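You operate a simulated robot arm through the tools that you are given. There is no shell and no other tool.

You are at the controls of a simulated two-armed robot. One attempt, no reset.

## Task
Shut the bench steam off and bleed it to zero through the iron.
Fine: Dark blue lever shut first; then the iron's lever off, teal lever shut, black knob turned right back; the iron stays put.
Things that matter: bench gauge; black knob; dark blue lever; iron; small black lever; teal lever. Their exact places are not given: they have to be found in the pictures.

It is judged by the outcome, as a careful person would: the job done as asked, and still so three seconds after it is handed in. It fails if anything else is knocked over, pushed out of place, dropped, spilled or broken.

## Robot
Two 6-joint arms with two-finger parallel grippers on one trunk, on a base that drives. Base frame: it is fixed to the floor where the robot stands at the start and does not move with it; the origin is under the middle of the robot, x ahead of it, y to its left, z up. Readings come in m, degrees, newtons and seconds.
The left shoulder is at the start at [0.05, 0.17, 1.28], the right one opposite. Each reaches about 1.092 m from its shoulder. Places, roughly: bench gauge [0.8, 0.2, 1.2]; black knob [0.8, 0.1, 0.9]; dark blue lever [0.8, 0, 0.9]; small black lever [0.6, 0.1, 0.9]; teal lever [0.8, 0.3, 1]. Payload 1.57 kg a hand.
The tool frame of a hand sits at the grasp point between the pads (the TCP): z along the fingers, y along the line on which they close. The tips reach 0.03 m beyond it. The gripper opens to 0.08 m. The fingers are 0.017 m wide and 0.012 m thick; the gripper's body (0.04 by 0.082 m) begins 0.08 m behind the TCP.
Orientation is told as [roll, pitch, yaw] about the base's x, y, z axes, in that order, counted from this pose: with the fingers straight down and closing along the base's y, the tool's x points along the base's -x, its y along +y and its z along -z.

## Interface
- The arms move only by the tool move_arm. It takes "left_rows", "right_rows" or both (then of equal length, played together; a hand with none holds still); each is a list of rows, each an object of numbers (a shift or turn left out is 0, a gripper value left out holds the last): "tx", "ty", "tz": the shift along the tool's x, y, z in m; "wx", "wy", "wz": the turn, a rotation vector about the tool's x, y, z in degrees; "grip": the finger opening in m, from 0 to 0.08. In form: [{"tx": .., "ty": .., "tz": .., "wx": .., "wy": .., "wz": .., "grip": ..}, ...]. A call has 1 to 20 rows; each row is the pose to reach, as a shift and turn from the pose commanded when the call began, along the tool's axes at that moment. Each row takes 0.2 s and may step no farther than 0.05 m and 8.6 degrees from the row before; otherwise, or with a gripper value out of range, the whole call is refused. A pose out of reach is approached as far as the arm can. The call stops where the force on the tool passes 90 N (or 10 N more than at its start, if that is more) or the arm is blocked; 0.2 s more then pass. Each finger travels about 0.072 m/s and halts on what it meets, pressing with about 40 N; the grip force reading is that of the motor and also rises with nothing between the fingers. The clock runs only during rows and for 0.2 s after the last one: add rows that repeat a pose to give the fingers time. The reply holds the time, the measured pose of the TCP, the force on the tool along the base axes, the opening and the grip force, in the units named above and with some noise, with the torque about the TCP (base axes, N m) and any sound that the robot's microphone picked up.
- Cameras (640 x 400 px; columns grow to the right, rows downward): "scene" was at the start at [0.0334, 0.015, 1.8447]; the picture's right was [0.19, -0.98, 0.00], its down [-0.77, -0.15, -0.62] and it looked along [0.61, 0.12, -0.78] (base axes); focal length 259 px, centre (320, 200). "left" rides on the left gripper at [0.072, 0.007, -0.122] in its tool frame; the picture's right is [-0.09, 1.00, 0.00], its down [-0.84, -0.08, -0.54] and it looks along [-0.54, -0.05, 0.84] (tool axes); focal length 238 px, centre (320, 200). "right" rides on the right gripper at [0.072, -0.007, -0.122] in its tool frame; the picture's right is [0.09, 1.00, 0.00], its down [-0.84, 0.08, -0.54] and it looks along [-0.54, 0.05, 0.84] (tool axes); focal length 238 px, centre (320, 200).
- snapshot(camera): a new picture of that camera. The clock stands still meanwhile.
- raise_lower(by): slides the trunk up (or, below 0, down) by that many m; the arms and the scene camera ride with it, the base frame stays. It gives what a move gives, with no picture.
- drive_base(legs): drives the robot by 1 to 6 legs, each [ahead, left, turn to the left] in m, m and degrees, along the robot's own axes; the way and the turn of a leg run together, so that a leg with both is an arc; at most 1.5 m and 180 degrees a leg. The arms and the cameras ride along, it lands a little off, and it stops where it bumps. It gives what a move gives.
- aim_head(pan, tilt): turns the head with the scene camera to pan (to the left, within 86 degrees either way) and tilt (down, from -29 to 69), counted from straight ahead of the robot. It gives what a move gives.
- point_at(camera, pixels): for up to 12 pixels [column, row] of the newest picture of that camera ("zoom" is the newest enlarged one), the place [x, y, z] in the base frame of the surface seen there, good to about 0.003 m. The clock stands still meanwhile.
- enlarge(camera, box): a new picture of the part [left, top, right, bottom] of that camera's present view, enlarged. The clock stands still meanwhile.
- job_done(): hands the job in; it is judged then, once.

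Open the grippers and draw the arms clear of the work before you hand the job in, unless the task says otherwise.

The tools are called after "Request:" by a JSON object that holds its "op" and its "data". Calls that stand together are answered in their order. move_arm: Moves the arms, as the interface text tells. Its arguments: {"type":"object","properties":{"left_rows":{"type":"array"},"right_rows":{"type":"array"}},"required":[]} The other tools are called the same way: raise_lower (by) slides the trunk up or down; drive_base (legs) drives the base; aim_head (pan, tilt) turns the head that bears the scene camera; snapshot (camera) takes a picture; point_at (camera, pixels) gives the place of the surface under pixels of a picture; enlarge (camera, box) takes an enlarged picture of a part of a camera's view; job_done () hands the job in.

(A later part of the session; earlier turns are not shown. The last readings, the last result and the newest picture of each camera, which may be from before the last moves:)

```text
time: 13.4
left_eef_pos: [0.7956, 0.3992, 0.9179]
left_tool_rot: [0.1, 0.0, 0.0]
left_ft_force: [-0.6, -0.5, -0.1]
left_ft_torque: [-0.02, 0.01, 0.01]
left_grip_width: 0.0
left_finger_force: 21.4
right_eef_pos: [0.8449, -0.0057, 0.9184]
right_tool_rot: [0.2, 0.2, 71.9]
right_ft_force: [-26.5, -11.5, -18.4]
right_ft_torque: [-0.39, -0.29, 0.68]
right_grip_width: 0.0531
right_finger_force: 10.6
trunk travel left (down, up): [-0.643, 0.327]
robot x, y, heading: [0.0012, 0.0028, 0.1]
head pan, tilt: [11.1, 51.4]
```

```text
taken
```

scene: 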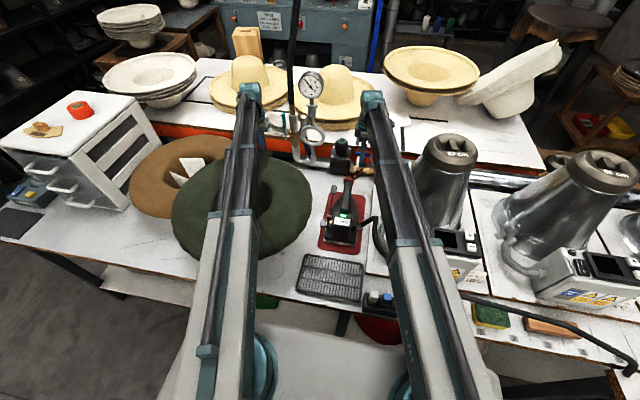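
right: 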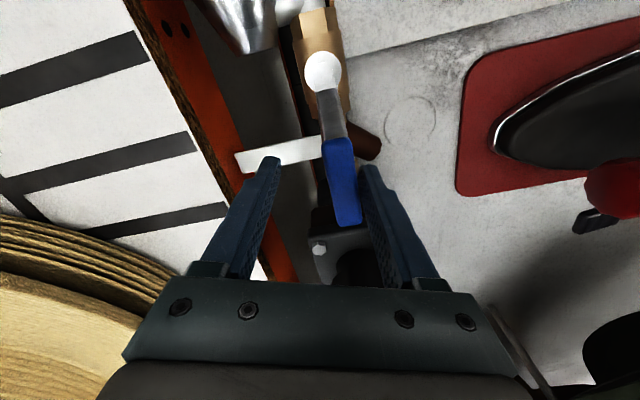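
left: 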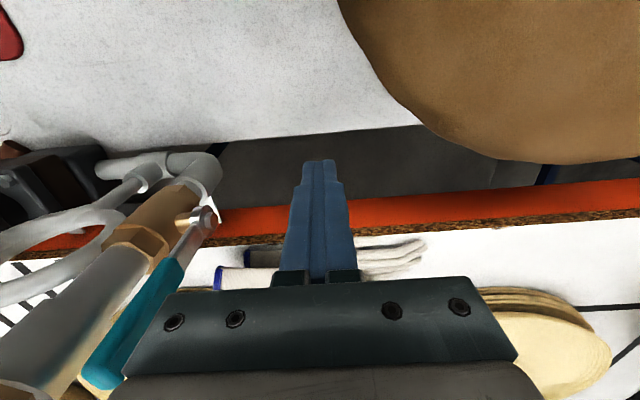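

At 26 N the lever hasn't budged, so that's its stop; it must close the other way (toward the robot, -x). I'll swing back and try counter-clockwise to about -12°.

Request:
{"op": "move_arm", "data": {"right_rows": [{"tx": 0.0006, "ty": 0.0086, "wz": -8, "grip": 0.034}, {"tx": 0.0024, "ty": 0.0171, "wz": -16, "grip": 0.034}, {"tx": 0.0054, "ty": 0.0252, "wz": -24, "grip": 0.034}, {"tx": 0.0083, "ty": 0.031, "wz": -30, "grip": 0.034}]}}

Request:
{"op": "snapshot", "data": {"camera": "right"}}

```text
time: 14.4
left_eef_pos: [0.7974, 0.4007, 0.9179]
left_tool_rot: [-0.1, 0.0, 0.0]
left_ft_force: [0.0, 0.5, -0.9]
left_ft_torque: [0.01, 0.03, -0.02]
left_grip_width: 0.0
left_finger_force: 20.8
right_eef_pos: [0.8178, 0.0, 0.9169]
right_tool_rot: [-0.1, 0.0, 102.0]
right_ft_force: [2.3, 2.2, 2.3]
right_ft_torque: [0.04, -0.05, 0.04]
right_grip_width: 0.0369
right_finger_force: 1.3
trunk travel left (down, up): [-0.643, 0.327]
robot x, y, heading: [-0.0017, 0.0001, -0.1]
head pan, tilt: [11.1, 51.4]
```

```text
taken
```

right: 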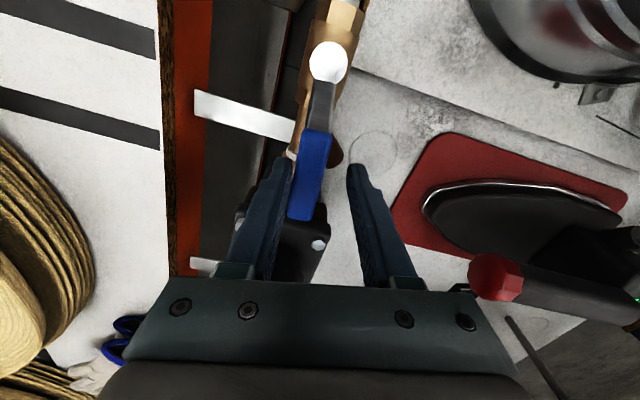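

Only 2.3 N this way and the fingers are in contact. I'll continue counter-clockwise another 24°.

Request:
{"op": "move_arm", "data": {"right_rows": [{"tx": 0.0006, "ty": 0.0086, "wz": -8, "grip": 0.034}, {"tx": 0.0024, "ty": 0.0171, "wz": -16, "grip": 0.034}, {"tx": 0.0054, "ty": 0.0252, "wz": -24, "grip": 0.034}]}}

Request:
{"op": "snapshot", "data": {"camera": "right"}}

```text
time: 15.2
left_eef_pos: [0.7982, 0.401, 0.9178]
left_tool_rot: [0.0, 0.0, 0.1]
left_ft_force: [1.0, 0.0, 0.1]
left_ft_torque: [0.0, 0.01, -0.01]
left_grip_width: 0.0001
left_finger_force: 21.4
right_eef_pos: [0.7906, -0.0099, 0.9178]
right_tool_rot: [0.0, -0.1, 126.1]
right_ft_force: [0.7, -0.6, 0.2]
right_ft_torque: [0.03, -0.01, -0.05]
right_grip_width: 0.0349
right_finger_force: 0.7
trunk travel left (down, up): [-0.643, 0.327]
robot x, y, heading: [0.0033, 0.0003, 0.3]
head pan, tilt: [11.1, 51.4]
```

```text
taken
```

right: 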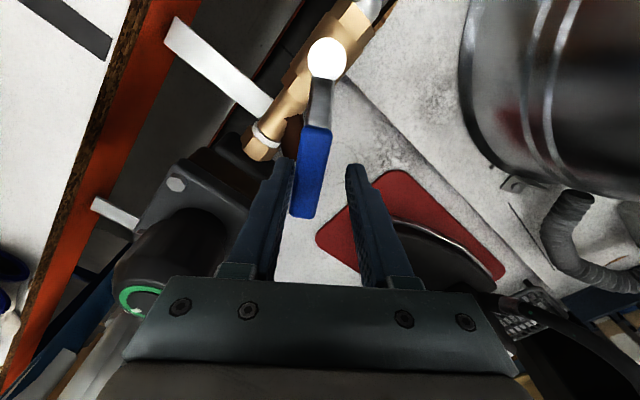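

The lever now turns freely with the hand. I'll continue another 24°.

Request:
{"op": "move_arm", "data": {"right_rows": [{"tx": 0.0006, "ty": 0.0086, "wz": -8, "grip": 0.034}, {"tx": 0.0024, "ty": 0.0171, "wz": -16, "grip": 0.034}, {"tx": 0.0054, "ty": 0.0252, "wz": -24, "grip": 0.034}]}}

Request:
{"op": "snapshot", "data": {"camera": "right"}}

```text
time: 16.0
left_eef_pos: [0.7988, 0.4011, 0.9171]
left_tool_rot: [0.0, 0.0, 0.1]
left_ft_force: [0.2, -0.4, 0.3]
left_ft_torque: [-0.01, 0.03, -0.02]
left_grip_width: 0.0
left_finger_force: 21.5
right_eef_pos: [0.7753, -0.0313, 0.9188]
right_tool_rot: [-0.1, 0.0, 150.2]
right_ft_force: [0.3, 2.5, 1.1]
right_ft_torque: [0.03, -0.02, 0.03]
right_grip_width: 0.0361
right_finger_force: 0.9
trunk travel left (down, up): [-0.643, 0.327]
robot x, y, heading: [-0.0028, 0.0013, 0.1]
head pan, tilt: [11.1, 51.4]
```

```text
taken
```

right: 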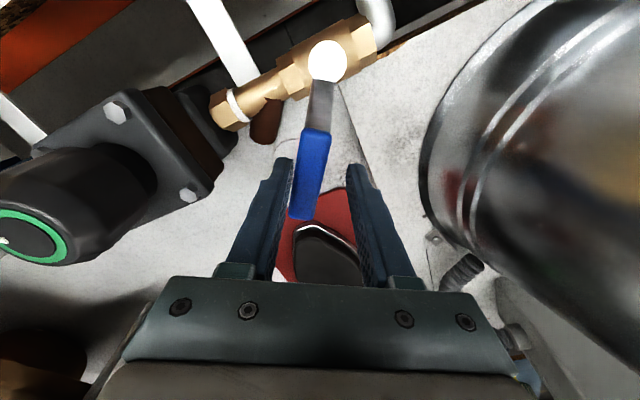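

The lever follows at roughly 52–60°. I'll continue another 24° and watch the force for the end stop.

Request:
{"op": "move_arm", "data": {"right_rows": [{"tx": 0.0006, "ty": 0.0086, "wz": -8, "grip": 0.034}, {"tx": 0.0024, "ty": 0.0171, "wz": -16, "grip": 0.034}, {"tx": 0.0054, "ty": 0.0252, "wz": -24, "grip": 0.034}]}}

Request:
{"op": "snapshot", "data": {"camera": "right"}}

```text
time: 16.8
left_eef_pos: [0.7982, 0.4, 0.9178]
left_tool_rot: [0.1, 0.0, 0.0]
left_ft_force: [-0.3, 0.8, -0.7]
left_ft_torque: [0.02, 0.0, 0.01]
left_grip_width: 0.0
left_finger_force: 21.4
right_eef_pos: [0.7676, -0.0557, 0.9175]
right_tool_rot: [0.0, 0.0, 174.1]
right_ft_force: [1.7, 1.9, 1.5]
right_ft_torque: [0.04, -0.02, -0.03]
right_grip_width: 0.0359
right_finger_force: 1.4
trunk travel left (down, up): [-0.643, 0.327]
robot x, y, heading: [-0.0021, 0.0025, -0.1]
head pan, tilt: [11.1, 51.4]
```

```text
taken
```

right: 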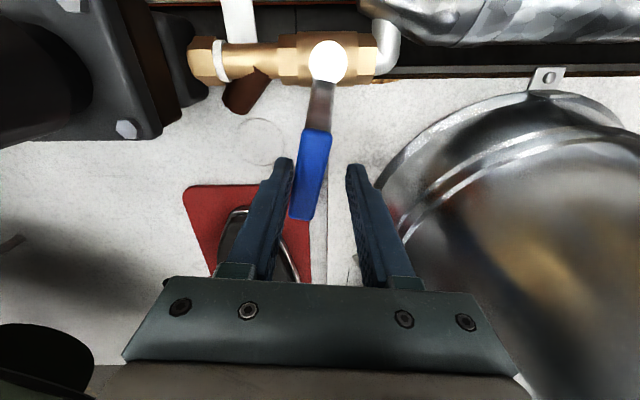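

The lever is at about 76–80°. I'll push on in small steps to find the stop (up to 16° more).

Request:
{"op": "move_arm", "data": {"right_rows": [{"tx": 0.0006, "ty": 0.0086, "wz": -8, "grip": 0.034}, {"tx": 0.0013, "ty": 0.0129, "wz": -12, "grip": 0.034}, {"tx": 0.0024, "ty": 0.0171, "wz": -16, "grip": 0.034}]}}

Request:
{"op": "snapshot", "data": {"camera": "right"}}

```text
time: 17.6
left_eef_pos: [0.7979, 0.4, 0.9184]
left_tool_rot: [-0.1, -0.1, -0.1]
left_ft_force: [0.0, 0.0, 0.1]
left_ft_torque: [-0.02, -0.03, 0.0]
left_grip_width: 0.0
left_finger_force: 21.1
right_eef_pos: [0.7648, -0.0592, 0.9177]
right_tool_rot: [0.2, 0.1, -178.5]
right_ft_force: [0.4, 0.0, -0.4]
right_ft_torque: [-0.01, -0.02, 0.02]
right_grip_width: 0.0338
right_finger_force: 0.0
right hand out of reach, approached as far as the arm can: row 1, 2, 3
trunk travel left (down, up): [-0.643, 0.327]
robot x, y, heading: [-0.0002, 0.0008, 0.1]
head pan, tilt: [11.1, 51.4]
```

```text
taken
```

right: 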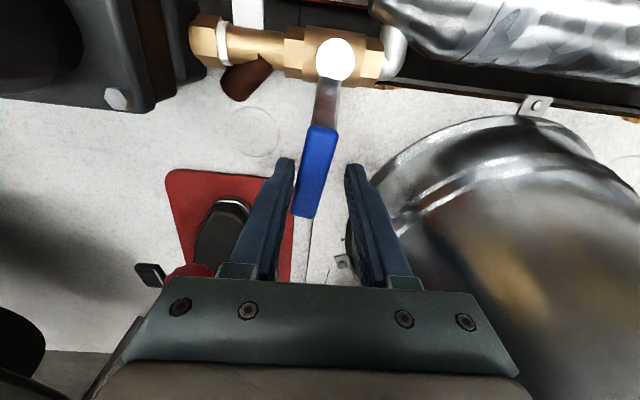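

The wrist reached its yaw limit (about 181°) with the lever at about 80°. I'll check cone clearance next to the right-hand finger and the lever's direction before sliding the hand sideways (-y).

Request:
{"op": "point_at", "data": {"camera": "right", "pixels": [[334, 58], [326, 100], [322, 135], [305, 205], [385, 170], [400, 210], [430, 240], [375, 195], [357, 170], [285, 165]]}}

```text
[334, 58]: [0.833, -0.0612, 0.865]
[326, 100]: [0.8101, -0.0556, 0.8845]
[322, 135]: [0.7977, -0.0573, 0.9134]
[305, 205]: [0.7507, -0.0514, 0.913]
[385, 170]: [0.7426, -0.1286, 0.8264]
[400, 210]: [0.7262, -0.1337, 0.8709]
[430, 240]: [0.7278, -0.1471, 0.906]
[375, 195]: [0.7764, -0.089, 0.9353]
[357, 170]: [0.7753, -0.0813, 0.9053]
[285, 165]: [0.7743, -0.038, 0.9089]
```

The handle is about 7° short of square to the pipe; the cone is at y -0.134, so there's room. I'll slide the hand 0.012 m toward -y to finish the quarter turn.

Request:
{"op": "move_arm", "data": {"right_rows": [{"ty": 0.004, "grip": 0.034}, {"ty": 0.008, "grip": 0.034}, {"ty": 0.012, "grip": 0.034}]}}

Request:
{"op": "snapshot", "data": {"camera": "right"}}

Request:
{"op": "point_at", "data": {"camera": "right", "pixels": [[322, 135], [305, 205], [315, 170], [334, 58]]}}

```text
time: 18.4
left_eef_pos: [0.7979, 0.3999, 0.9173]
left_tool_rot: [-0.1, 0.0, 0.0]
left_ft_force: [-0.3, -0.9, -0.8]
left_ft_torque: [0.0, 0.0, 0.0]
left_grip_width: 0.0
left_finger_force: 21.3
right_eef_pos: [0.7648, -0.0669, 0.9182]
right_tool_rot: [0.4, 0.1, -179.2]
right_ft_force: [-1.0, 1.2, 0.3]
right_ft_torque: [0.06, -0.03, 0.01]
right_grip_width: 0.0362
right_finger_force: 1.3
trunk travel left (down, up): [-0.643, 0.327]
robot x, y, heading: [-0.0009, 0.0014, -0.0]
head pan, tilt: [11.1, 51.4]
```

```text
taken
```

right: 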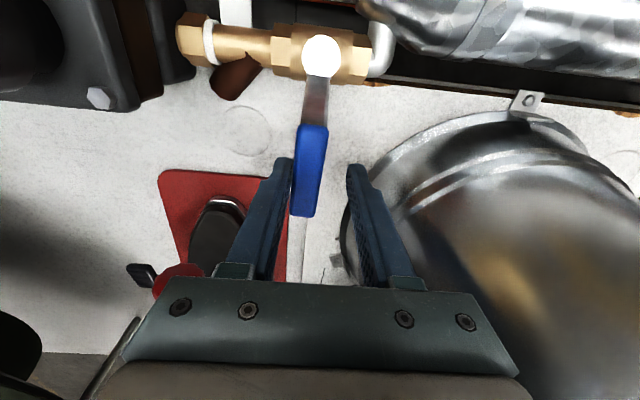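

```text
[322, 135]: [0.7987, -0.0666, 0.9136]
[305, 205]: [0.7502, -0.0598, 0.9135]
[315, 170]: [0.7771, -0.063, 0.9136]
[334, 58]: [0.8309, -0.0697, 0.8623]
```

Still only about 1 N of resistance, so no stop yet. I'll slide another 0.010 m.

Request:
{"op": "move_arm", "data": {"right_rows": [{"ty": 0.003, "grip": 0.034}, {"ty": 0.006, "grip": 0.034}, {"ty": 0.009, "grip": 0.034}]}}

Request:
{"op": "snapshot", "data": {"camera": "right"}}

Request:
{"op": "point_at", "data": {"camera": "right", "pixels": [[312, 135], [303, 210], [308, 170], [318, 55], [312, 95]]}}

```text
time: 19.2
left_eef_pos: [0.7985, 0.4005, 0.9171]
left_tool_rot: [0.0, -0.1, 0.0]
left_ft_force: [-0.9, 0.6, 0.3]
left_ft_torque: [-0.03, -0.02, 0.0]
left_grip_width: 0.0
left_finger_force: 21.0
right_eef_pos: [0.7634, -0.0686, 0.9188]
right_tool_rot: [0.3, 0.1, -179.4]
right_ft_force: [0.3, 1.5, -0.1]
right_ft_torque: [0.03, -0.03, 0.0]
right_grip_width: 0.0352
right_finger_force: 0.1
right hand out of reach, approached as far as the arm can: row 1, 2, 3
trunk travel left (down, up): [-0.643, 0.327]
robot x, y, heading: [-0.0037, 0.0003, 0.1]
head pan, tilt: [11.1, 51.4]
```

```text
taken
```

right: 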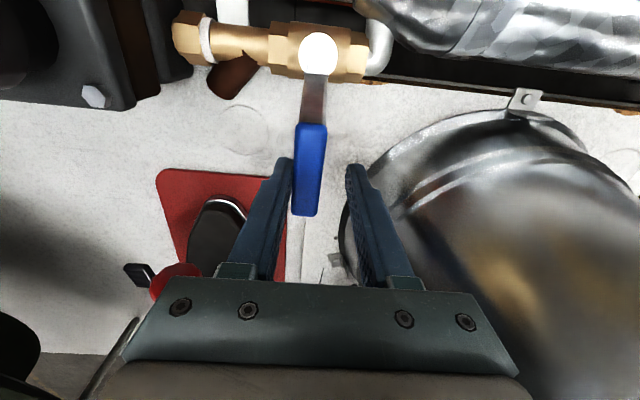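

```text
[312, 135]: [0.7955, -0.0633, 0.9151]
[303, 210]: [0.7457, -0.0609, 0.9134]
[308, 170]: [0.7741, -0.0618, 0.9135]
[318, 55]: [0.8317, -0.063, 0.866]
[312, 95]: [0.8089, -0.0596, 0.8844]
```

The handle is about 3° short. The yaw limit is interfering, so I'll back the yaw off while sliding further toward -y until the stop is felt.

Request:
{"op": "move_arm", "data": {"right_rows": [{"wz": 8, "grip": 0.034}, {"wz": 15, "ty": 0.003, "grip": 0.034}, {"wz": 15, "ty": 0.007, "grip": 0.034}, {"wz": 15, "ty": 0.01, "grip": 0.034}]}}

Request:
{"op": "snapshot", "data": {"camera": "right"}}

```text
time: 20.2
left_eef_pos: [0.7969, 0.4024, 0.9181]
left_tool_rot: [0.0, 0.0, 0.0]
left_ft_force: [-0.4, -0.2, 0.1]
left_ft_torque: [0.05, 0.0, -0.02]
left_grip_width: 0.0
left_finger_force: 21.0
right_eef_pos: [0.7617, -0.0731, 0.9178]
right_tool_rot: [0.1, -0.1, 166.6]
right_ft_force: [-16.8, 21.1, -7.7]
right_ft_torque: [0.14, 0.39, 0.64]
right_grip_width: 0.0482
right_finger_force: 8.4
trunk travel left (down, up): [-0.643, 0.327]
robot x, y, heading: [-0.0008, 0.0023, 0.0]
head pan, tilt: [11.1, 51.4]
```

```text
taken
```

right: 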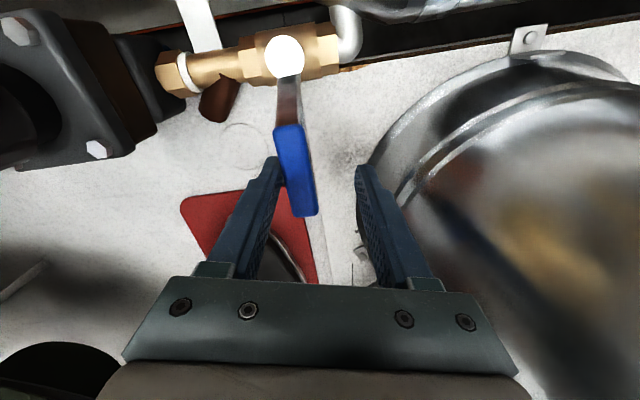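

Now 21 N of resistance with the fingers being spread: the lever is at its closed stop. I'll verify the handle direction and read the gauge.

Request:
{"op": "point_at", "data": {"camera": "right", "pixels": [[291, 135], [305, 208], [298, 170], [284, 55]]}}

Request:
{"op": "enlarge", "data": {"camera": "scene", "box": [280, 60, 344, 170]}}

```text
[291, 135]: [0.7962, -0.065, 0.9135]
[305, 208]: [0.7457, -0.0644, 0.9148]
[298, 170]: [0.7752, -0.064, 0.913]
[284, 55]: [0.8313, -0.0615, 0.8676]
```

```text
3.64 times, centred on (312, 115) of scene
```

zoom: 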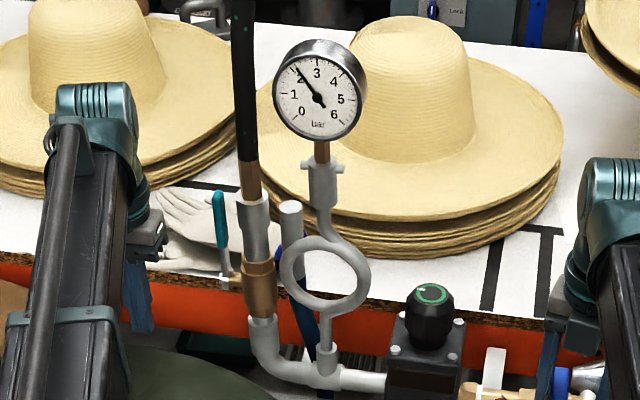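

Blue lever is now square to the pipe (pointing -x), and the gauge still holds about 2.2 bar, so the iron is currently off. I relieve the pressure on the handle, then will lift clear.

Request:
{"op": "move_arm", "data": {"right_rows": [{"ty": -0.006, "grip": 0.06}, {"ty": -0.01, "grip": 0.07}, {"ty": -0.01, "grip": 0.07}]}}

Request:
{"op": "raise_lower", "data": {"by": 0.09}}

Request:
{"op": "snapshot", "data": {"camera": "right"}}

```text
time: 21.0
left_eef_pos: [0.798, 0.4002, 0.9178]
left_tool_rot: [0.0, 0.0, 0.0]
left_ft_force: [0.0, 0.1, -0.3]
left_ft_torque: [0.01, 0.0, 0.01]
left_grip_width: 0.0001
left_finger_force: 21.9
right_eef_pos: [0.7686, -0.0691, 0.9179]
right_tool_rot: [0.2, 0.1, 166.3]
right_ft_force: [0.3, -0.4, 0.6]
right_ft_torque: [0.01, 0.03, -0.02]
right_grip_width: 0.0703
right_finger_force: 0.0
trunk travel left (down, up): [-0.643, 0.327]
robot x, y, heading: [0.0008, -0.0019, -0.1]
head pan, tilt: [11.1, 51.4]
```

```text
time: 22.2
left_eef_pos: [0.7976, 0.4002, 1.0071]
left_tool_rot: [0.0, 0.0, -0.1]
left_ft_force: [0.2, -0.2, 0.0]
left_ft_torque: [-0.03, 0.0, -0.02]
left_grip_width: 0.0
left_finger_force: 21.8
right_eef_pos: [0.7678, -0.0681, 1.0074]
right_tool_rot: [0.2, 0.0, 166.4]
right_ft_force: [0.7, 0.0, 0.2]
right_ft_torque: [0.01, -0.02, -0.02]
right_grip_width: 0.0703
right_finger_force: 0.0
trunk travel left (down, up): [-0.733, 0.237]
robot x, y, heading: [-0.004, 0.0012, -0.1]
head pan, tilt: [11.1, 51.4]
```

```text
taken
```

right: 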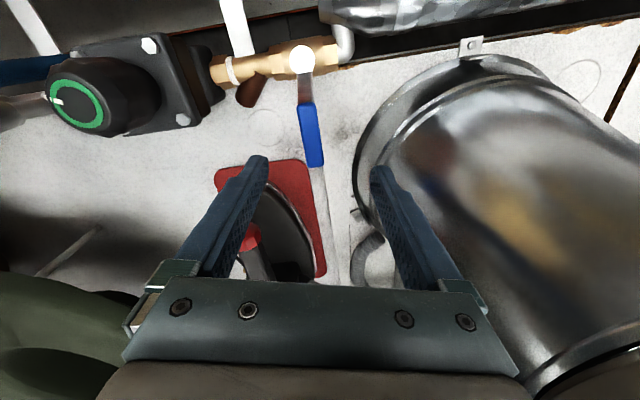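

Hand is clear of the handle. Now I'll close the right fingers and move to hover over the iron lever's front pad (0.63, 0.083), turning the yaw back to 90.

Request:
{"op": "move_arm", "data": {"right_rows": [{"tx": -0.017, "ty": -0.0114, "wz": 7.6, "grip": 0.06}, {"tx": -0.0339, "ty": -0.0229, "wz": 15.2, "grip": 0.05}, {"tx": -0.0509, "ty": -0.0343, "wz": 22.8, "grip": 0.04}, {"tx": -0.0678, "ty": -0.0457, "wz": 30.4, "grip": 0.03}, {"tx": -0.0848, "ty": -0.0572, "wz": 38, "grip": 0.02}, {"tx": -0.1018, "ty": -0.0686, "wz": 45.6, "grip": 0.01}, {"tx": -0.1187, "ty": -0.08, "wz": 53.2, "grip": 0.0}, {"tx": -0.1357, "ty": -0.0914, "wz": 60.8, "grip": 0.0}, {"tx": -0.1526, "ty": -0.1029, "wz": 68.4, "grip": 0.0}, {"tx": -0.1696, "ty": -0.1143, "wz": 76, "grip": 0.0}, {"tx": -0.1696, "ty": -0.1143, "wz": 76, "grip": 0.0}]}}

Request:
{"op": "snapshot", "data": {"camera": "right"}}

Request:
{"op": "snapshot", "data": {"camera": "scene"}}

```text
time: 24.6
left_eef_pos: [0.7986, 0.3999, 1.0066]
left_tool_rot: [0.0, 0.0, 0.0]
left_ft_force: [-0.5, 0.2, 0.3]
left_ft_torque: [0.0, -0.01, -0.02]
left_grip_width: 0.0001
left_finger_force: 21.7
right_eef_pos: [0.6307, 0.0814, 1.0081]
right_tool_rot: [0.1, 0.2, 90.3]
right_ft_force: [-0.3, -0.4, 0.4]
right_ft_torque: [-0.03, -0.01, 0.0]
right_grip_width: 0.0001
right_finger_force: 21.2
trunk travel left (down, up): [-0.733, 0.237]
robot x, y, heading: [-0.0014, 0.0024, 0.1]
head pan, tilt: [11.1, 51.4]
```

```text
taken
```

right: 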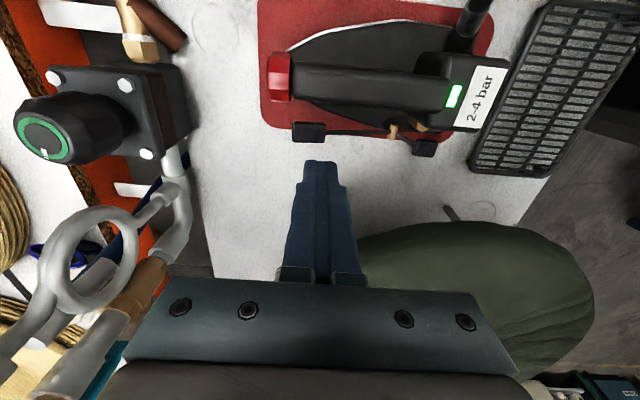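

```text
taken
```

scene: 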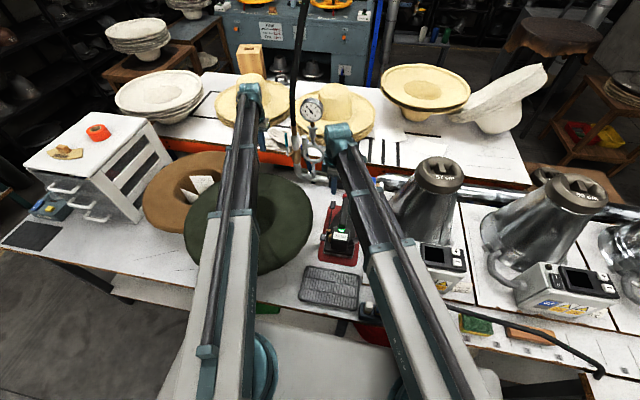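

The front pad is at (309,131) and the rear pad at (425,147) in the right view. I'll measure both from here.

Request:
{"op": "enlarge", "data": {"camera": "right", "box": [280, 90, 460, 190]}}

Request:
{"op": "point_at", "data": {"camera": "right", "pixels": [[309, 128], [298, 128], [322, 128], [309, 136], [425, 143], [417, 146], [433, 146], [392, 130], [360, 132], [410, 125], [280, 78], [350, 85]]}}

```text
3.56 times, centred on (370, 140) of right
```

zoom: 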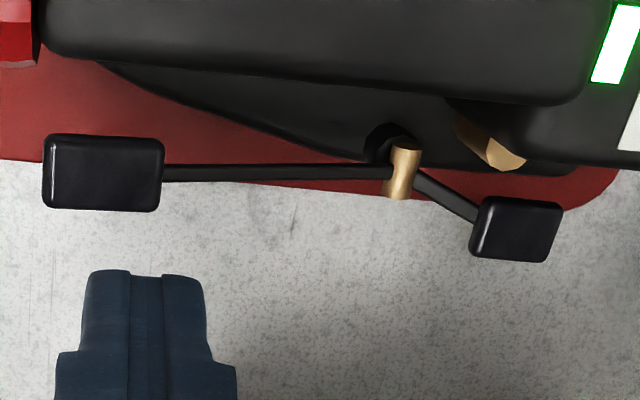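

```text
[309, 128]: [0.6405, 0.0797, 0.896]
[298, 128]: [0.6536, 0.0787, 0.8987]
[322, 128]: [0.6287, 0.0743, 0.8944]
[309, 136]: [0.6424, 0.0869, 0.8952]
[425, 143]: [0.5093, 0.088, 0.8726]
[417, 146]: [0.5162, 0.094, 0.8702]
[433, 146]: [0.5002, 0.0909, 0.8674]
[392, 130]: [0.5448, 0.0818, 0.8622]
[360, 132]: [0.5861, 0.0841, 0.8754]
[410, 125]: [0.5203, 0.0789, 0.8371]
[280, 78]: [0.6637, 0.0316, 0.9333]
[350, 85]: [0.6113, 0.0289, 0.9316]
```

Front pad centre is about (0.640, 0.081, 0.897). I shift +x by 0.008 m and lower until the closed fingertips are just above it.

Request:
{"op": "move_arm", "data": {"right_rows": [{"ty": -0.008, "grip": 0.0}, {"ty": -0.008, "grip": 0.0}]}}

Request:
{"op": "raise_lower", "data": {"by": -0.07}}

Request:
{"op": "snapshot", "data": {"camera": "right"}}

```text
time: 25.2
left_eef_pos: [0.797, 0.4006, 1.0074]
left_tool_rot: [0.1, 0.0, 0.0]
left_ft_force: [-0.2, 0.3, 0.0]
left_ft_torque: [0.0, 0.0, 0.02]
left_grip_width: 0.0
left_finger_force: 21.1
right_eef_pos: [0.6373, 0.0827, 1.0072]
right_tool_rot: [0.1, 0.2, 90.4]
right_ft_force: [0.3, 0.6, 0.2]
right_ft_torque: [-0.02, 0.01, -0.02]
right_grip_width: 0.0
right_finger_force: 21.0
trunk travel left (down, up): [-0.733, 0.237]
robot x, y, heading: [0.0041, -0.0019, 0.2]
head pan, tilt: [11.1, 51.4]
```

```text
time: 26.3
left_eef_pos: [0.7971, 0.4002, 0.9391]
left_tool_rot: [-0.1, 0.0, -0.1]
left_ft_force: [-0.1, 0.7, 0.0]
left_ft_torque: [0.01, 0.03, 0.0]
left_grip_width: 0.0
left_finger_force: 21.3
right_eef_pos: [0.6378, 0.0825, 0.9368]
right_tool_rot: [0.0, 0.2, 90.3]
right_ft_force: [0.1, -0.4, -0.7]
right_ft_torque: [-0.01, 0.0, -0.04]
right_grip_width: 0.0
right_finger_force: 21.0
trunk travel left (down, up): [-0.663, 0.307]
robot x, y, heading: [0.0039, -0.0005, 0.2]
head pan, tilt: [11.1, 51.4]
```

```text
taken
```

right: 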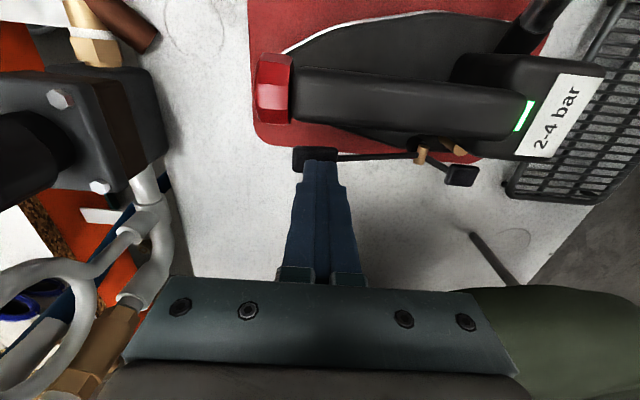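

The fingertips are right above the front pad (315,155). I'll lower in small steps: first 0.015 m, then check force and lever.

Request:
{"op": "raise_lower", "data": {"by": -0.015}}

Request:
{"op": "enlarge", "data": {"camera": "right", "box": [270, 110, 510, 230]}}

```text
time: 27.0
left_eef_pos: [0.7969, 0.4007, 0.9224]
left_tool_rot: [0.0, 0.0, 0.0]
left_ft_force: [-0.1, -0.8, -0.2]
left_ft_torque: [0.0, -0.02, 0.03]
left_grip_width: 0.0002
left_finger_force: 21.2
right_eef_pos: [0.6365, 0.0835, 0.9231]
right_tool_rot: [0.0, 0.2, 90.4]
right_ft_force: [-0.5, -0.5, 0.6]
right_ft_torque: [-0.04, -0.01, 0.01]
right_grip_width: 0.0
right_finger_force: 21.3
trunk travel left (down, up): [-0.648, 0.322]
robot x, y, heading: [-0.0029, 0.0011, -0.1]
head pan, tilt: [11.1, 51.4]
```

```text
2.67 times, centred on (390, 170) of right
```

zoom: 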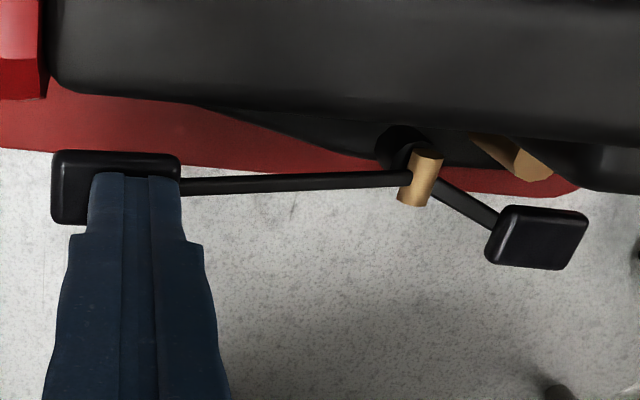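

Fingertips are at pad height with about no load. I'll lower a further 0.008 m.

Request:
{"op": "raise_lower", "data": {"by": -0.008}}

Request:
{"op": "enlarge", "data": {"camera": "right", "box": [270, 110, 510, 230]}}

```text
time: 27.5
left_eef_pos: [0.7979, 0.3999, 0.9147]
left_tool_rot: [0.0, 0.0, 0.0]
left_ft_force: [0.9, -0.9, 0.2]
left_ft_torque: [-0.03, 0.04, 0.01]
left_grip_width: 0.0
left_finger_force: 21.6
right_eef_pos: [0.6383, 0.0833, 0.9143]
right_tool_rot: [0.0, 0.2, 90.3]
right_ft_force: [0.4, -0.8, -0.4]
right_ft_torque: [-0.03, -0.04, 0.0]
right_grip_width: 0.0001
right_finger_force: 21.4
trunk travel left (down, up): [-0.64, 0.33]
robot x, y, heading: [-0.0032, -0.0025, 0.2]
head pan, tilt: [11.1, 51.4]
```

```text
2.67 times, centred on (390, 170) of right
```

zoom: 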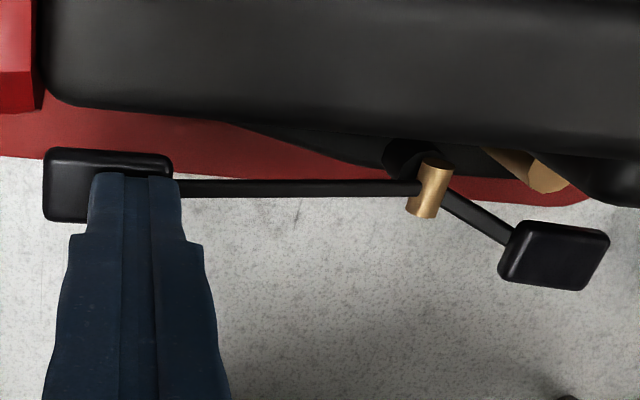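

I'll measure pad heights now to see whether the lever has rotated.

Request:
{"op": "point_at", "data": {"camera": "zoom", "pixels": [[65, 165], [65, 200], [120, 162], [160, 165], [250, 188], [350, 188], [555, 245], [530, 240], [590, 255], [430, 180]]}}

```text
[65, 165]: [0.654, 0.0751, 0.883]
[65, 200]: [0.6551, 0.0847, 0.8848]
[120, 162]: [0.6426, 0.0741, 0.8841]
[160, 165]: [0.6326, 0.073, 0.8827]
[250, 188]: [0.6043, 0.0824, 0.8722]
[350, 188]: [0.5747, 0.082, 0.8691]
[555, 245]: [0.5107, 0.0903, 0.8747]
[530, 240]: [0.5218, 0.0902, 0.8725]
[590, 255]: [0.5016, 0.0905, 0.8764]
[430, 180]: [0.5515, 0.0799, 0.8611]
```

The front pad is down to 0.884 and the rear up to 0.875: the lever turns easily. I'll press another 0.012 m.

Request:
{"op": "raise_lower", "data": {"by": -0.012}}

Request:
{"op": "enlarge", "data": {"camera": "right", "box": [270, 110, 510, 230]}}

Request:
{"op": "enlarge", "data": {"camera": "scene", "box": [280, 70, 360, 130]}}

```text
time: 28.1
left_eef_pos: [0.7977, 0.4008, 0.902]
left_tool_rot: [0.1, 0.0, 0.1]
left_ft_force: [-0.3, 0.2, 0.3]
left_ft_torque: [0.01, 0.01, 0.02]
left_grip_width: 0.0001
left_finger_force: 21.3
right_eef_pos: [0.6369, 0.0827, 0.9021]
right_tool_rot: [0.1, 0.2, 90.4]
right_ft_force: [-0.8, 0.3, 0.5]
right_ft_torque: [0.03, 0.0, -0.01]
right_grip_width: 0.0001
right_finger_force: 20.8
trunk travel left (down, up): [-0.628, 0.342]
robot x, y, heading: [0.0006, -0.002, -0.2]
head pan, tilt: [11.1, 51.4]
```

```text
2.67 times, centred on (390, 170) of right
```

zoom: 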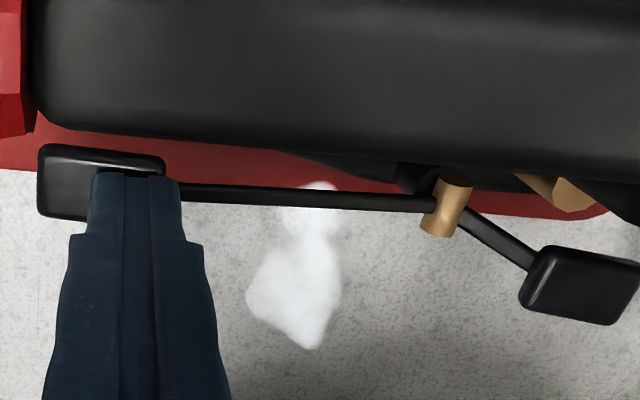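

```text
6.67 times, centred on (320, 100) of scene
```

zoom: 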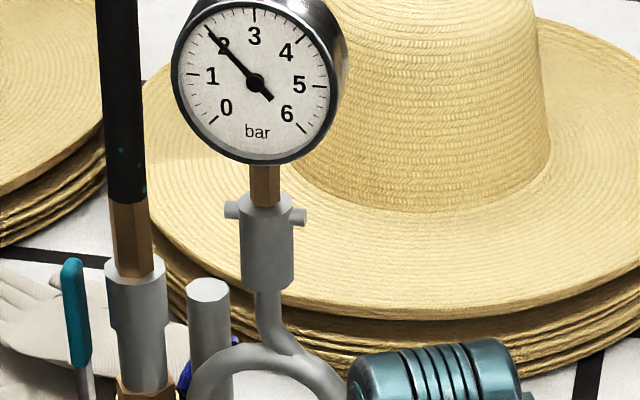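

Steam is coming out under the iron — the lever opens it. The gauge is just beginning to drop. I'll press a little further for full opening.

Request:
{"op": "raise_lower", "data": {"by": -0.008}}

Request:
{"op": "enlarge", "data": {"camera": "right", "box": [270, 110, 510, 230]}}

Request:
{"op": "point_at", "data": {"camera": "zoom", "pixels": [[60, 165], [100, 158], [145, 165], [570, 270], [550, 260], [610, 280], [450, 200]]}}

```text
time: 28.7
left_eef_pos: [0.7965, 0.3998, 0.8982]
left_tool_rot: [0.0, -0.1, 0.0]
left_ft_force: [-0.7, -0.4, 0.2]
left_ft_torque: [0.03, 0.02, 0.0]
left_grip_width: 0.0
left_finger_force: 20.9
right_eef_pos: [0.6376, 0.0836, 0.8972]
right_tool_rot: [-0.4, 0.1, 90.3]
right_ft_force: [18.8, 2.9, 71.4]
right_ft_torque: [0.11, -0.09, -0.02]
right_grip_width: 0.0
right_finger_force: 20.8
trunk travel left (down, up): [-0.62, 0.35]
robot x, y, heading: [-0.0002, -0.0029, 0.1]
head pan, tilt: [11.1, 51.4]
```

```text
2.67 times, centred on (390, 170) of right
```

zoom: 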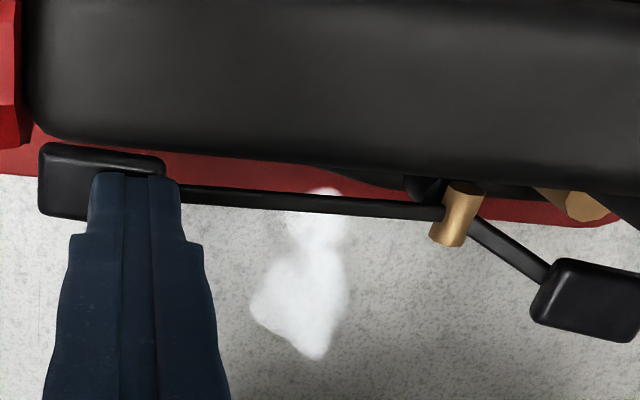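

```text
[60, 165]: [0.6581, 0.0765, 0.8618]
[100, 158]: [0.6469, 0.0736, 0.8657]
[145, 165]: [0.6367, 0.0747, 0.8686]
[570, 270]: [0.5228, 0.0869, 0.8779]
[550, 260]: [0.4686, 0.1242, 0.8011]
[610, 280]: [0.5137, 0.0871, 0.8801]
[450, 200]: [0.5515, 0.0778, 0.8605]
```

The stop has been reached with 71 N — too much. I'll raise 0.01 m immediately to relieve it.

Request:
{"op": "raise_lower", "data": {"by": 0.01}}

Request:
{"op": "snapshot", "data": {"camera": "right"}}

Request:
{"op": "enlarge", "data": {"camera": "scene", "box": [280, 70, 360, 130]}}

```text
time: 29.3
left_eef_pos: [0.798, 0.3994, 0.9033]
left_tool_rot: [0.0, 0.0, 0.0]
left_ft_force: [-0.1, 0.0, -0.2]
left_ft_torque: [-0.01, -0.02, 0.03]
left_grip_width: 0.0002
left_finger_force: 21.7
right_eef_pos: [0.6356, 0.0826, 0.9032]
right_tool_rot: [0.1, 0.2, 90.4]
right_ft_force: [0.5, -0.1, 0.4]
right_ft_torque: [0.02, 0.04, -0.02]
right_grip_width: 0.0002
right_finger_force: 21.5
trunk travel left (down, up): [-0.63, 0.34]
robot x, y, heading: [-0.0038, 0.0034, 0.0]
head pan, tilt: [11.1, 51.4]
```

```text
taken
```

right: 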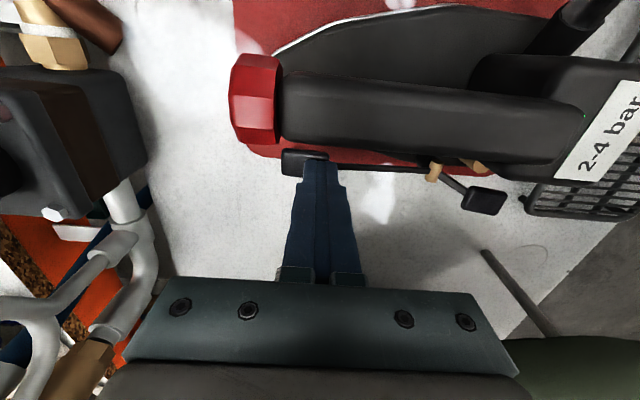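

```text
6.67 times, centred on (320, 100) of scene
```

zoom: 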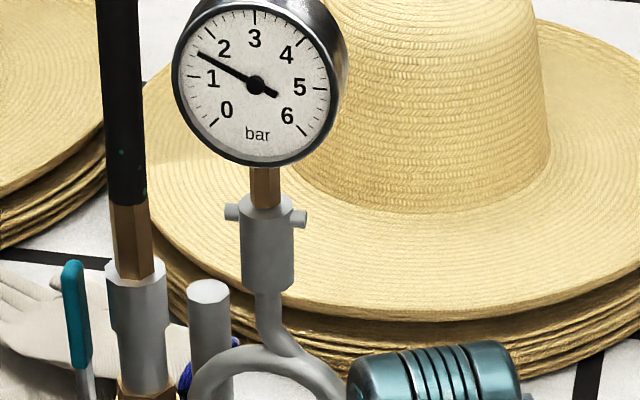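

The gauge has dropped to about 1.5 bar and steam continues. I'll lift the fingertips 0.02 m off the pad and run the clock to see if the lever stays down.

Request:
{"op": "raise_lower", "data": {"by": 0.02}}

Request:
{"op": "move_arm", "data": {"right_rows": [{"grip": 0.0}, {"grip": 0.0}, {"grip": 0.0}, {"grip": 0.0}, {"grip": 0.0}]}}

Request:
{"op": "enlarge", "data": {"camera": "right", "box": [230, 60, 550, 260]}}

Request:
{"op": "point_at", "data": {"camera": "zoom", "pixels": [[110, 190], [130, 185], [180, 185], [500, 265], [470, 260], [70, 60], [250, 80], [400, 210]]}}

Request:
{"op": "enlarge", "data": {"camera": "scene", "box": [280, 70, 360, 130]}}

```text
time: 29.9
left_eef_pos: [0.7976, 0.4, 0.9251]
left_tool_rot: [0.0, 0.1, 0.0]
left_ft_force: [-0.7, 0.5, 0.2]
left_ft_torque: [-0.01, -0.01, -0.01]
left_grip_width: 0.0001
left_finger_force: 21.8
right_eef_pos: [0.6365, 0.0822, 0.9262]
right_tool_rot: [0.0, 0.2, 90.4]
right_ft_force: [-0.4, -0.5, 0.5]
right_ft_torque: [0.0, 0.0, 0.01]
right_grip_width: 0.0002
right_finger_force: 21.7
trunk travel left (down, up): [-0.65, 0.32]
robot x, y, heading: [0.0005, 0.0019, 0.2]
head pan, tilt: [11.1, 51.4]
```

```text
time: 31.1
left_eef_pos: [0.7965, 0.4002, 0.9242]
left_tool_rot: [0.0, 0.0, 0.0]
left_ft_force: [-0.2, -0.5, 0.8]
left_ft_torque: [0.0, 0.04, -0.01]
left_grip_width: 0.0
left_finger_force: 21.5
right_eef_pos: [0.6379, 0.0822, 0.9253]
right_tool_rot: [0.1, 0.1, 90.3]
right_ft_force: [-0.3, -0.9, 0.4]
right_ft_torque: [-0.03, -0.02, -0.03]
right_grip_width: 0.0001
right_finger_force: 21.1
trunk travel left (down, up): [-0.65, 0.32]
robot x, y, heading: [0.0019, 0.0007, 0.0]
head pan, tilt: [11.1, 51.4]
```

```text
2.00 times, centred on (390, 160) of right
```

zoom: 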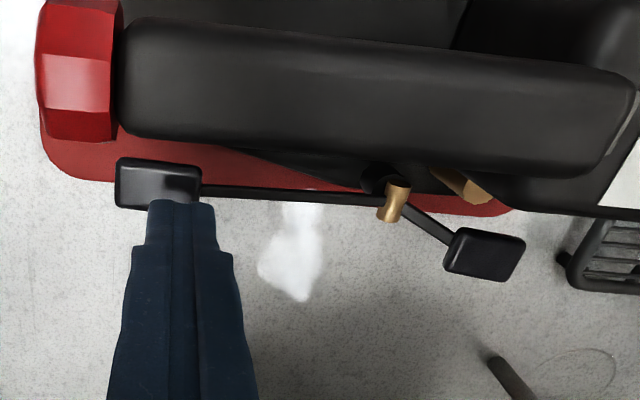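

```text
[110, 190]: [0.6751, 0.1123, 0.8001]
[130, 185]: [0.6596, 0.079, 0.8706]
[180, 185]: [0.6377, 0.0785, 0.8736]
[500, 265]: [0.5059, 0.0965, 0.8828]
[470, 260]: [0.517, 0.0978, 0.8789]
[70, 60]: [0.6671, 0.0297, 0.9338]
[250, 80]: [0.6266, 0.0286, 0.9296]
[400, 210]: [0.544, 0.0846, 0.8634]
```

```text
6.67 times, centred on (320, 100) of scene
```

zoom: 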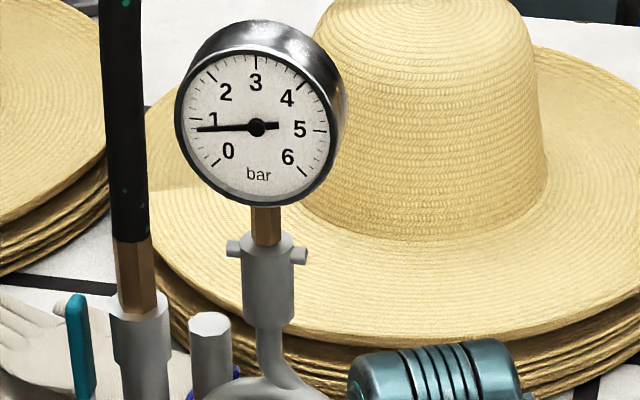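

The lever stays down, steam flows, and the gauge is down to about 0.8 bar. I'll let the clock run a further 4 seconds.

Request:
{"op": "move_arm", "data": {"right_rows": [{"grip": 0.0}, {"grip": 0.0}, {"grip": 0.0}, {"grip": 0.0}, {"grip": 0.0}, {"grip": 0.0}, {"grip": 0.0}, {"grip": 0.0}, {"grip": 0.0}, {"grip": 0.0}, {"grip": 0.0}, {"grip": 0.0}, {"grip": 0.0}, {"grip": 0.0}, {"grip": 0.0}, {"grip": 0.0}, {"grip": 0.0}, {"grip": 0.0}, {"grip": 0.0}, {"grip": 0.0}]}}

Request:
{"op": "enlarge", "data": {"camera": "scene", "box": [280, 70, 360, 130]}}

```text
time: 35.4
left_eef_pos: [0.7978, 0.3998, 0.9237]
left_tool_rot: [0.0, 0.0, 0.0]
left_ft_force: [-0.1, 0.7, 0.8]
left_ft_torque: [0.0, -0.02, -0.03]
left_grip_width: 0.0001
left_finger_force: 21.1
right_eef_pos: [0.6367, 0.0821, 0.9253]
right_tool_rot: [-0.1, 0.2, 90.4]
right_ft_force: [0.0, 0.3, 0.6]
right_ft_torque: [0.03, -0.02, -0.04]
right_grip_width: 0.0
right_finger_force: 21.4
trunk travel left (down, up): [-0.65, 0.32]
robot x, y, heading: [0.0036, -0.0008, 0.2]
head pan, tilt: [11.1, 51.4]
```

```text
6.67 times, centred on (320, 100) of scene
```

zoom: 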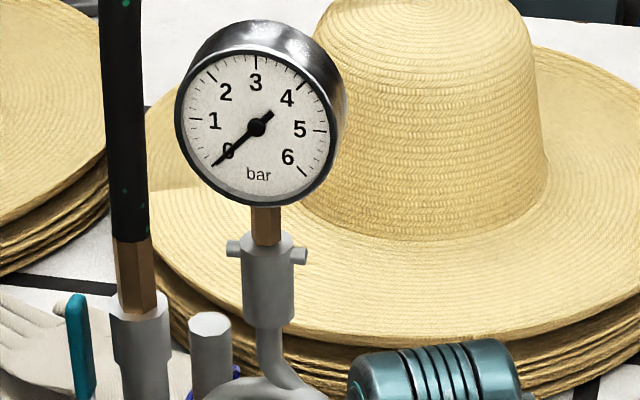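

The needle is at about 0. I'll run another 3 s and look very closely at the needle and for any steam.

Request:
{"op": "move_arm", "data": {"right_rows": [{"grip": 0.0}, {"grip": 0.0}, {"grip": 0.0}, {"grip": 0.0}, {"grip": 0.0}, {"grip": 0.0}, {"grip": 0.0}, {"grip": 0.0}, {"grip": 0.0}, {"grip": 0.0}, {"grip": 0.0}, {"grip": 0.0}, {"grip": 0.0}, {"grip": 0.0}, {"grip": 0.0}, {"grip": 0.0}]}}

Request:
{"op": "enlarge", "data": {"camera": "scene", "box": [298, 70, 328, 100]}}

Request:
{"op": "enlarge", "data": {"camera": "right", "box": [230, 60, 550, 260]}}

```text
time: 38.8
left_eef_pos: [0.7968, 0.4007, 0.924]
left_tool_rot: [0.0, 0.2, 0.0]
left_ft_force: [0.2, -0.3, -0.2]
left_ft_torque: [0.03, -0.02, 0.03]
left_grip_width: 0.0
left_finger_force: 21.4
right_eef_pos: [0.6371, 0.0821, 0.9245]
right_tool_rot: [0.1, 0.3, 90.3]
right_ft_force: [0.4, -0.5, 0.3]
right_ft_torque: [0.01, 0.01, -0.03]
right_grip_width: 0.0
right_finger_force: 21.5
trunk travel left (down, up): [-0.65, 0.32]
robot x, y, heading: [-0.0, 0.0026, -0.1]
head pan, tilt: [11.1, 51.4]
```

```text
13.33 times, centred on (313, 85) of scene
```

zoom: 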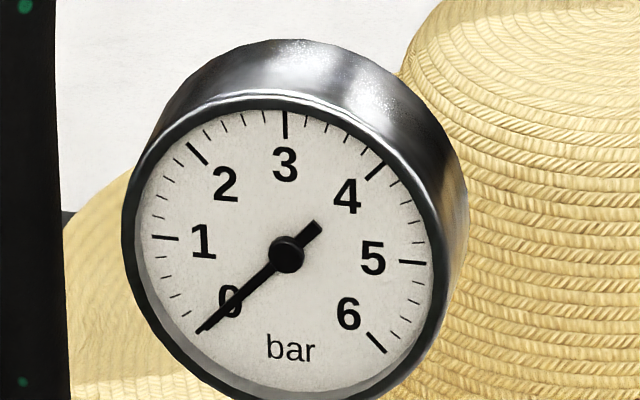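

```text
2.00 times, centred on (390, 160) of right
```

zoom: 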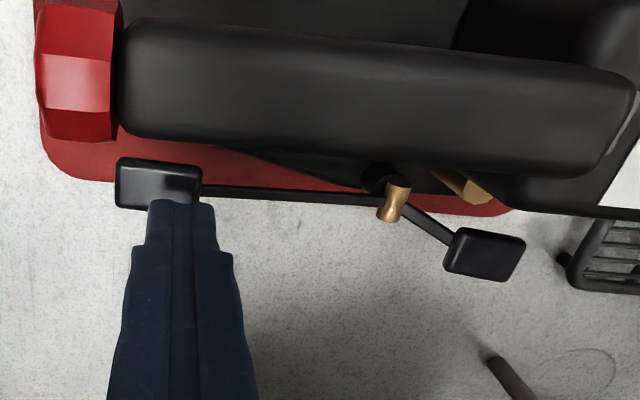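

Needle is on 0 and the steam has stopped. Now the iron lever off: I raise 0.03 m, and slide back to above the rear pad at about (0.510, 0.094).

Request:
{"op": "raise_lower", "data": {"by": 0.03}}

Request:
{"op": "move_arm", "data": {"right_rows": [{"ty": 0.03, "tx": -0.003, "grip": 0.0}, {"ty": 0.06, "tx": -0.006, "grip": 0.0}, {"ty": 0.09, "tx": -0.009, "grip": 0.0}, {"ty": 0.115, "tx": -0.011, "grip": 0.0}, {"ty": 0.127, "tx": -0.012, "grip": 0.0}, {"ty": 0.127, "tx": -0.012, "grip": 0.0}]}}

Request:
{"op": "snapshot", "data": {"camera": "right"}}

```text
time: 39.5
left_eef_pos: [0.798, 0.3998, 0.9546]
left_tool_rot: [0.0, 0.0, 0.0]
left_ft_force: [0.4, -0.2, 0.4]
left_ft_torque: [-0.04, 0.01, -0.03]
left_grip_width: 0.0
left_finger_force: 21.1
right_eef_pos: [0.6367, 0.0828, 0.9536]
right_tool_rot: [-0.1, 0.2, 90.5]
right_ft_force: [0.9, 0.1, -0.1]
right_ft_torque: [0.02, 0.02, -0.02]
right_grip_width: 0.0
right_finger_force: 21.7
trunk travel left (down, up): [-0.68, 0.29]
robot x, y, heading: [0.0014, -0.0047, 0.1]
head pan, tilt: [11.1, 51.4]
```

```text
time: 40.9
left_eef_pos: [0.7963, 0.3999, 0.9553]
left_tool_rot: [0.1, 0.1, 0.0]
left_ft_force: [-0.9, 0.0, 0.7]
left_ft_torque: [0.02, -0.03, -0.02]
left_grip_width: 0.0
left_finger_force: 21.5
right_eef_pos: [0.5107, 0.0912, 0.9544]
right_tool_rot: [0.0, 0.1, 90.5]
right_ft_force: [0.5, 0.2, 0.1]
right_ft_torque: [0.0, 0.0, 0.05]
right_grip_width: 0.0002
right_finger_force: 21.8
trunk travel left (down, up): [-0.68, 0.29]
robot x, y, heading: [0.002, 0.0013, 0.0]
head pan, tilt: [11.1, 51.4]
```

```text
taken
```

right: 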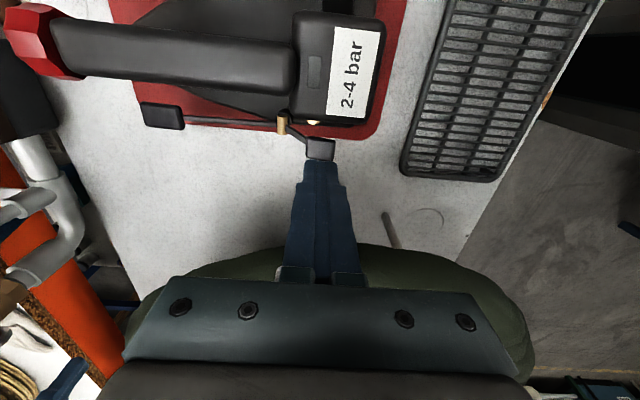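

Reached. The green lamp is now out too. I'll check the rear pad position relative to the fingertip.

Request:
{"op": "point_at", "data": {"camera": "right", "pixels": [[320, 140], [310, 148], [330, 152], [320, 155], [160, 112], [283, 125]]}}

```text
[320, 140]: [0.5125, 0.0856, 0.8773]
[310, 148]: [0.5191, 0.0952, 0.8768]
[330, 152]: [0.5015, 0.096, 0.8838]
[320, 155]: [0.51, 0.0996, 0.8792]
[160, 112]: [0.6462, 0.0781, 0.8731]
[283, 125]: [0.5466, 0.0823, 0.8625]
```

TCP is right over the pad (centre 0.511, 0.092, z 0.882). I lower 0.040 m to just above contact.

Request:
{"op": "raise_lower", "data": {"by": -0.04}}

Request:
{"op": "enlarge", "data": {"camera": "right", "box": [100, 80, 420, 280]}}

```text
time: 41.7
left_eef_pos: [0.7969, 0.3994, 0.9162]
left_tool_rot: [0.0, 0.0, 0.1]
left_ft_force: [0.1, 0.6, 0.8]
left_ft_torque: [0.01, 0.01, 0.0]
left_grip_width: 0.0
left_finger_force: 21.3
right_eef_pos: [0.5107, 0.0906, 0.9141]
right_tool_rot: [0.0, 0.2, 90.4]
right_ft_force: [0.1, -0.5, -0.6]
right_ft_torque: [0.0, 0.01, 0.02]
right_grip_width: 0.0
right_finger_force: 21.3
trunk travel left (down, up): [-0.64, 0.33]
robot x, y, heading: [-0.0012, -0.0005, 0.3]
head pan, tilt: [11.1, 51.4]
```

```text
2.00 times, centred on (260, 180) of right
```

zoom: 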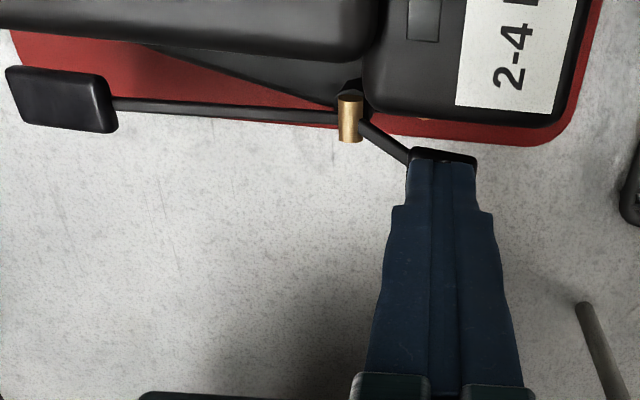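

Fingertips are just above the rear pad. I lower 0.006 m and read the front pad's height.

Request:
{"op": "raise_lower", "data": {"by": -0.007}}

Request:
{"op": "enlarge", "data": {"camera": "right", "box": [100, 80, 420, 280]}}

Request:
{"op": "point_at", "data": {"camera": "zoom", "pixels": [[40, 90], [80, 95], [60, 120], [350, 95]]}}

```text
time: 42.3
left_eef_pos: [0.797, 0.3992, 0.907]
left_tool_rot: [0.0, -0.1, 0.0]
left_ft_force: [0.5, 0.8, 0.6]
left_ft_torque: [-0.02, -0.03, -0.04]
left_grip_width: 0.0002
left_finger_force: 21.0
right_eef_pos: [0.5118, 0.0931, 0.9065]
right_tool_rot: [0.0, 0.2, 90.4]
right_ft_force: [-0.8, 0.3, 1.2]
right_ft_torque: [-0.02, 0.04, 0.03]
right_grip_width: 0.0
right_finger_force: 21.3
trunk travel left (down, up): [-0.633, 0.337]
robot x, y, heading: [0.0017, -0.0013, -0.0]
head pan, tilt: [11.1, 51.4]
```

```text
2.00 times, centred on (260, 180) of right
```

zoom: 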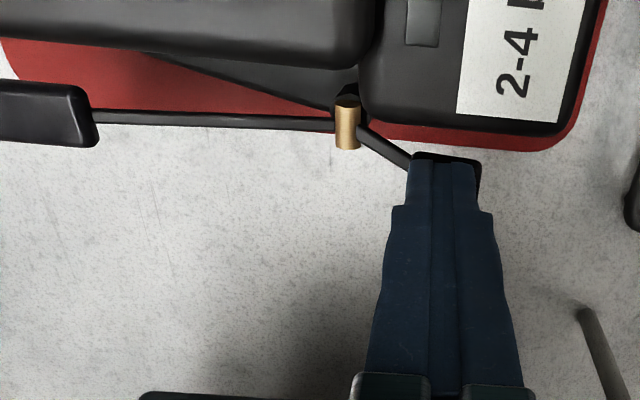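

```text
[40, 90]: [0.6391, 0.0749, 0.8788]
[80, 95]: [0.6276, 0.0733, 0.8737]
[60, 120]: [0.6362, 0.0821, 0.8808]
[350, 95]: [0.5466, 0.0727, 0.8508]
```

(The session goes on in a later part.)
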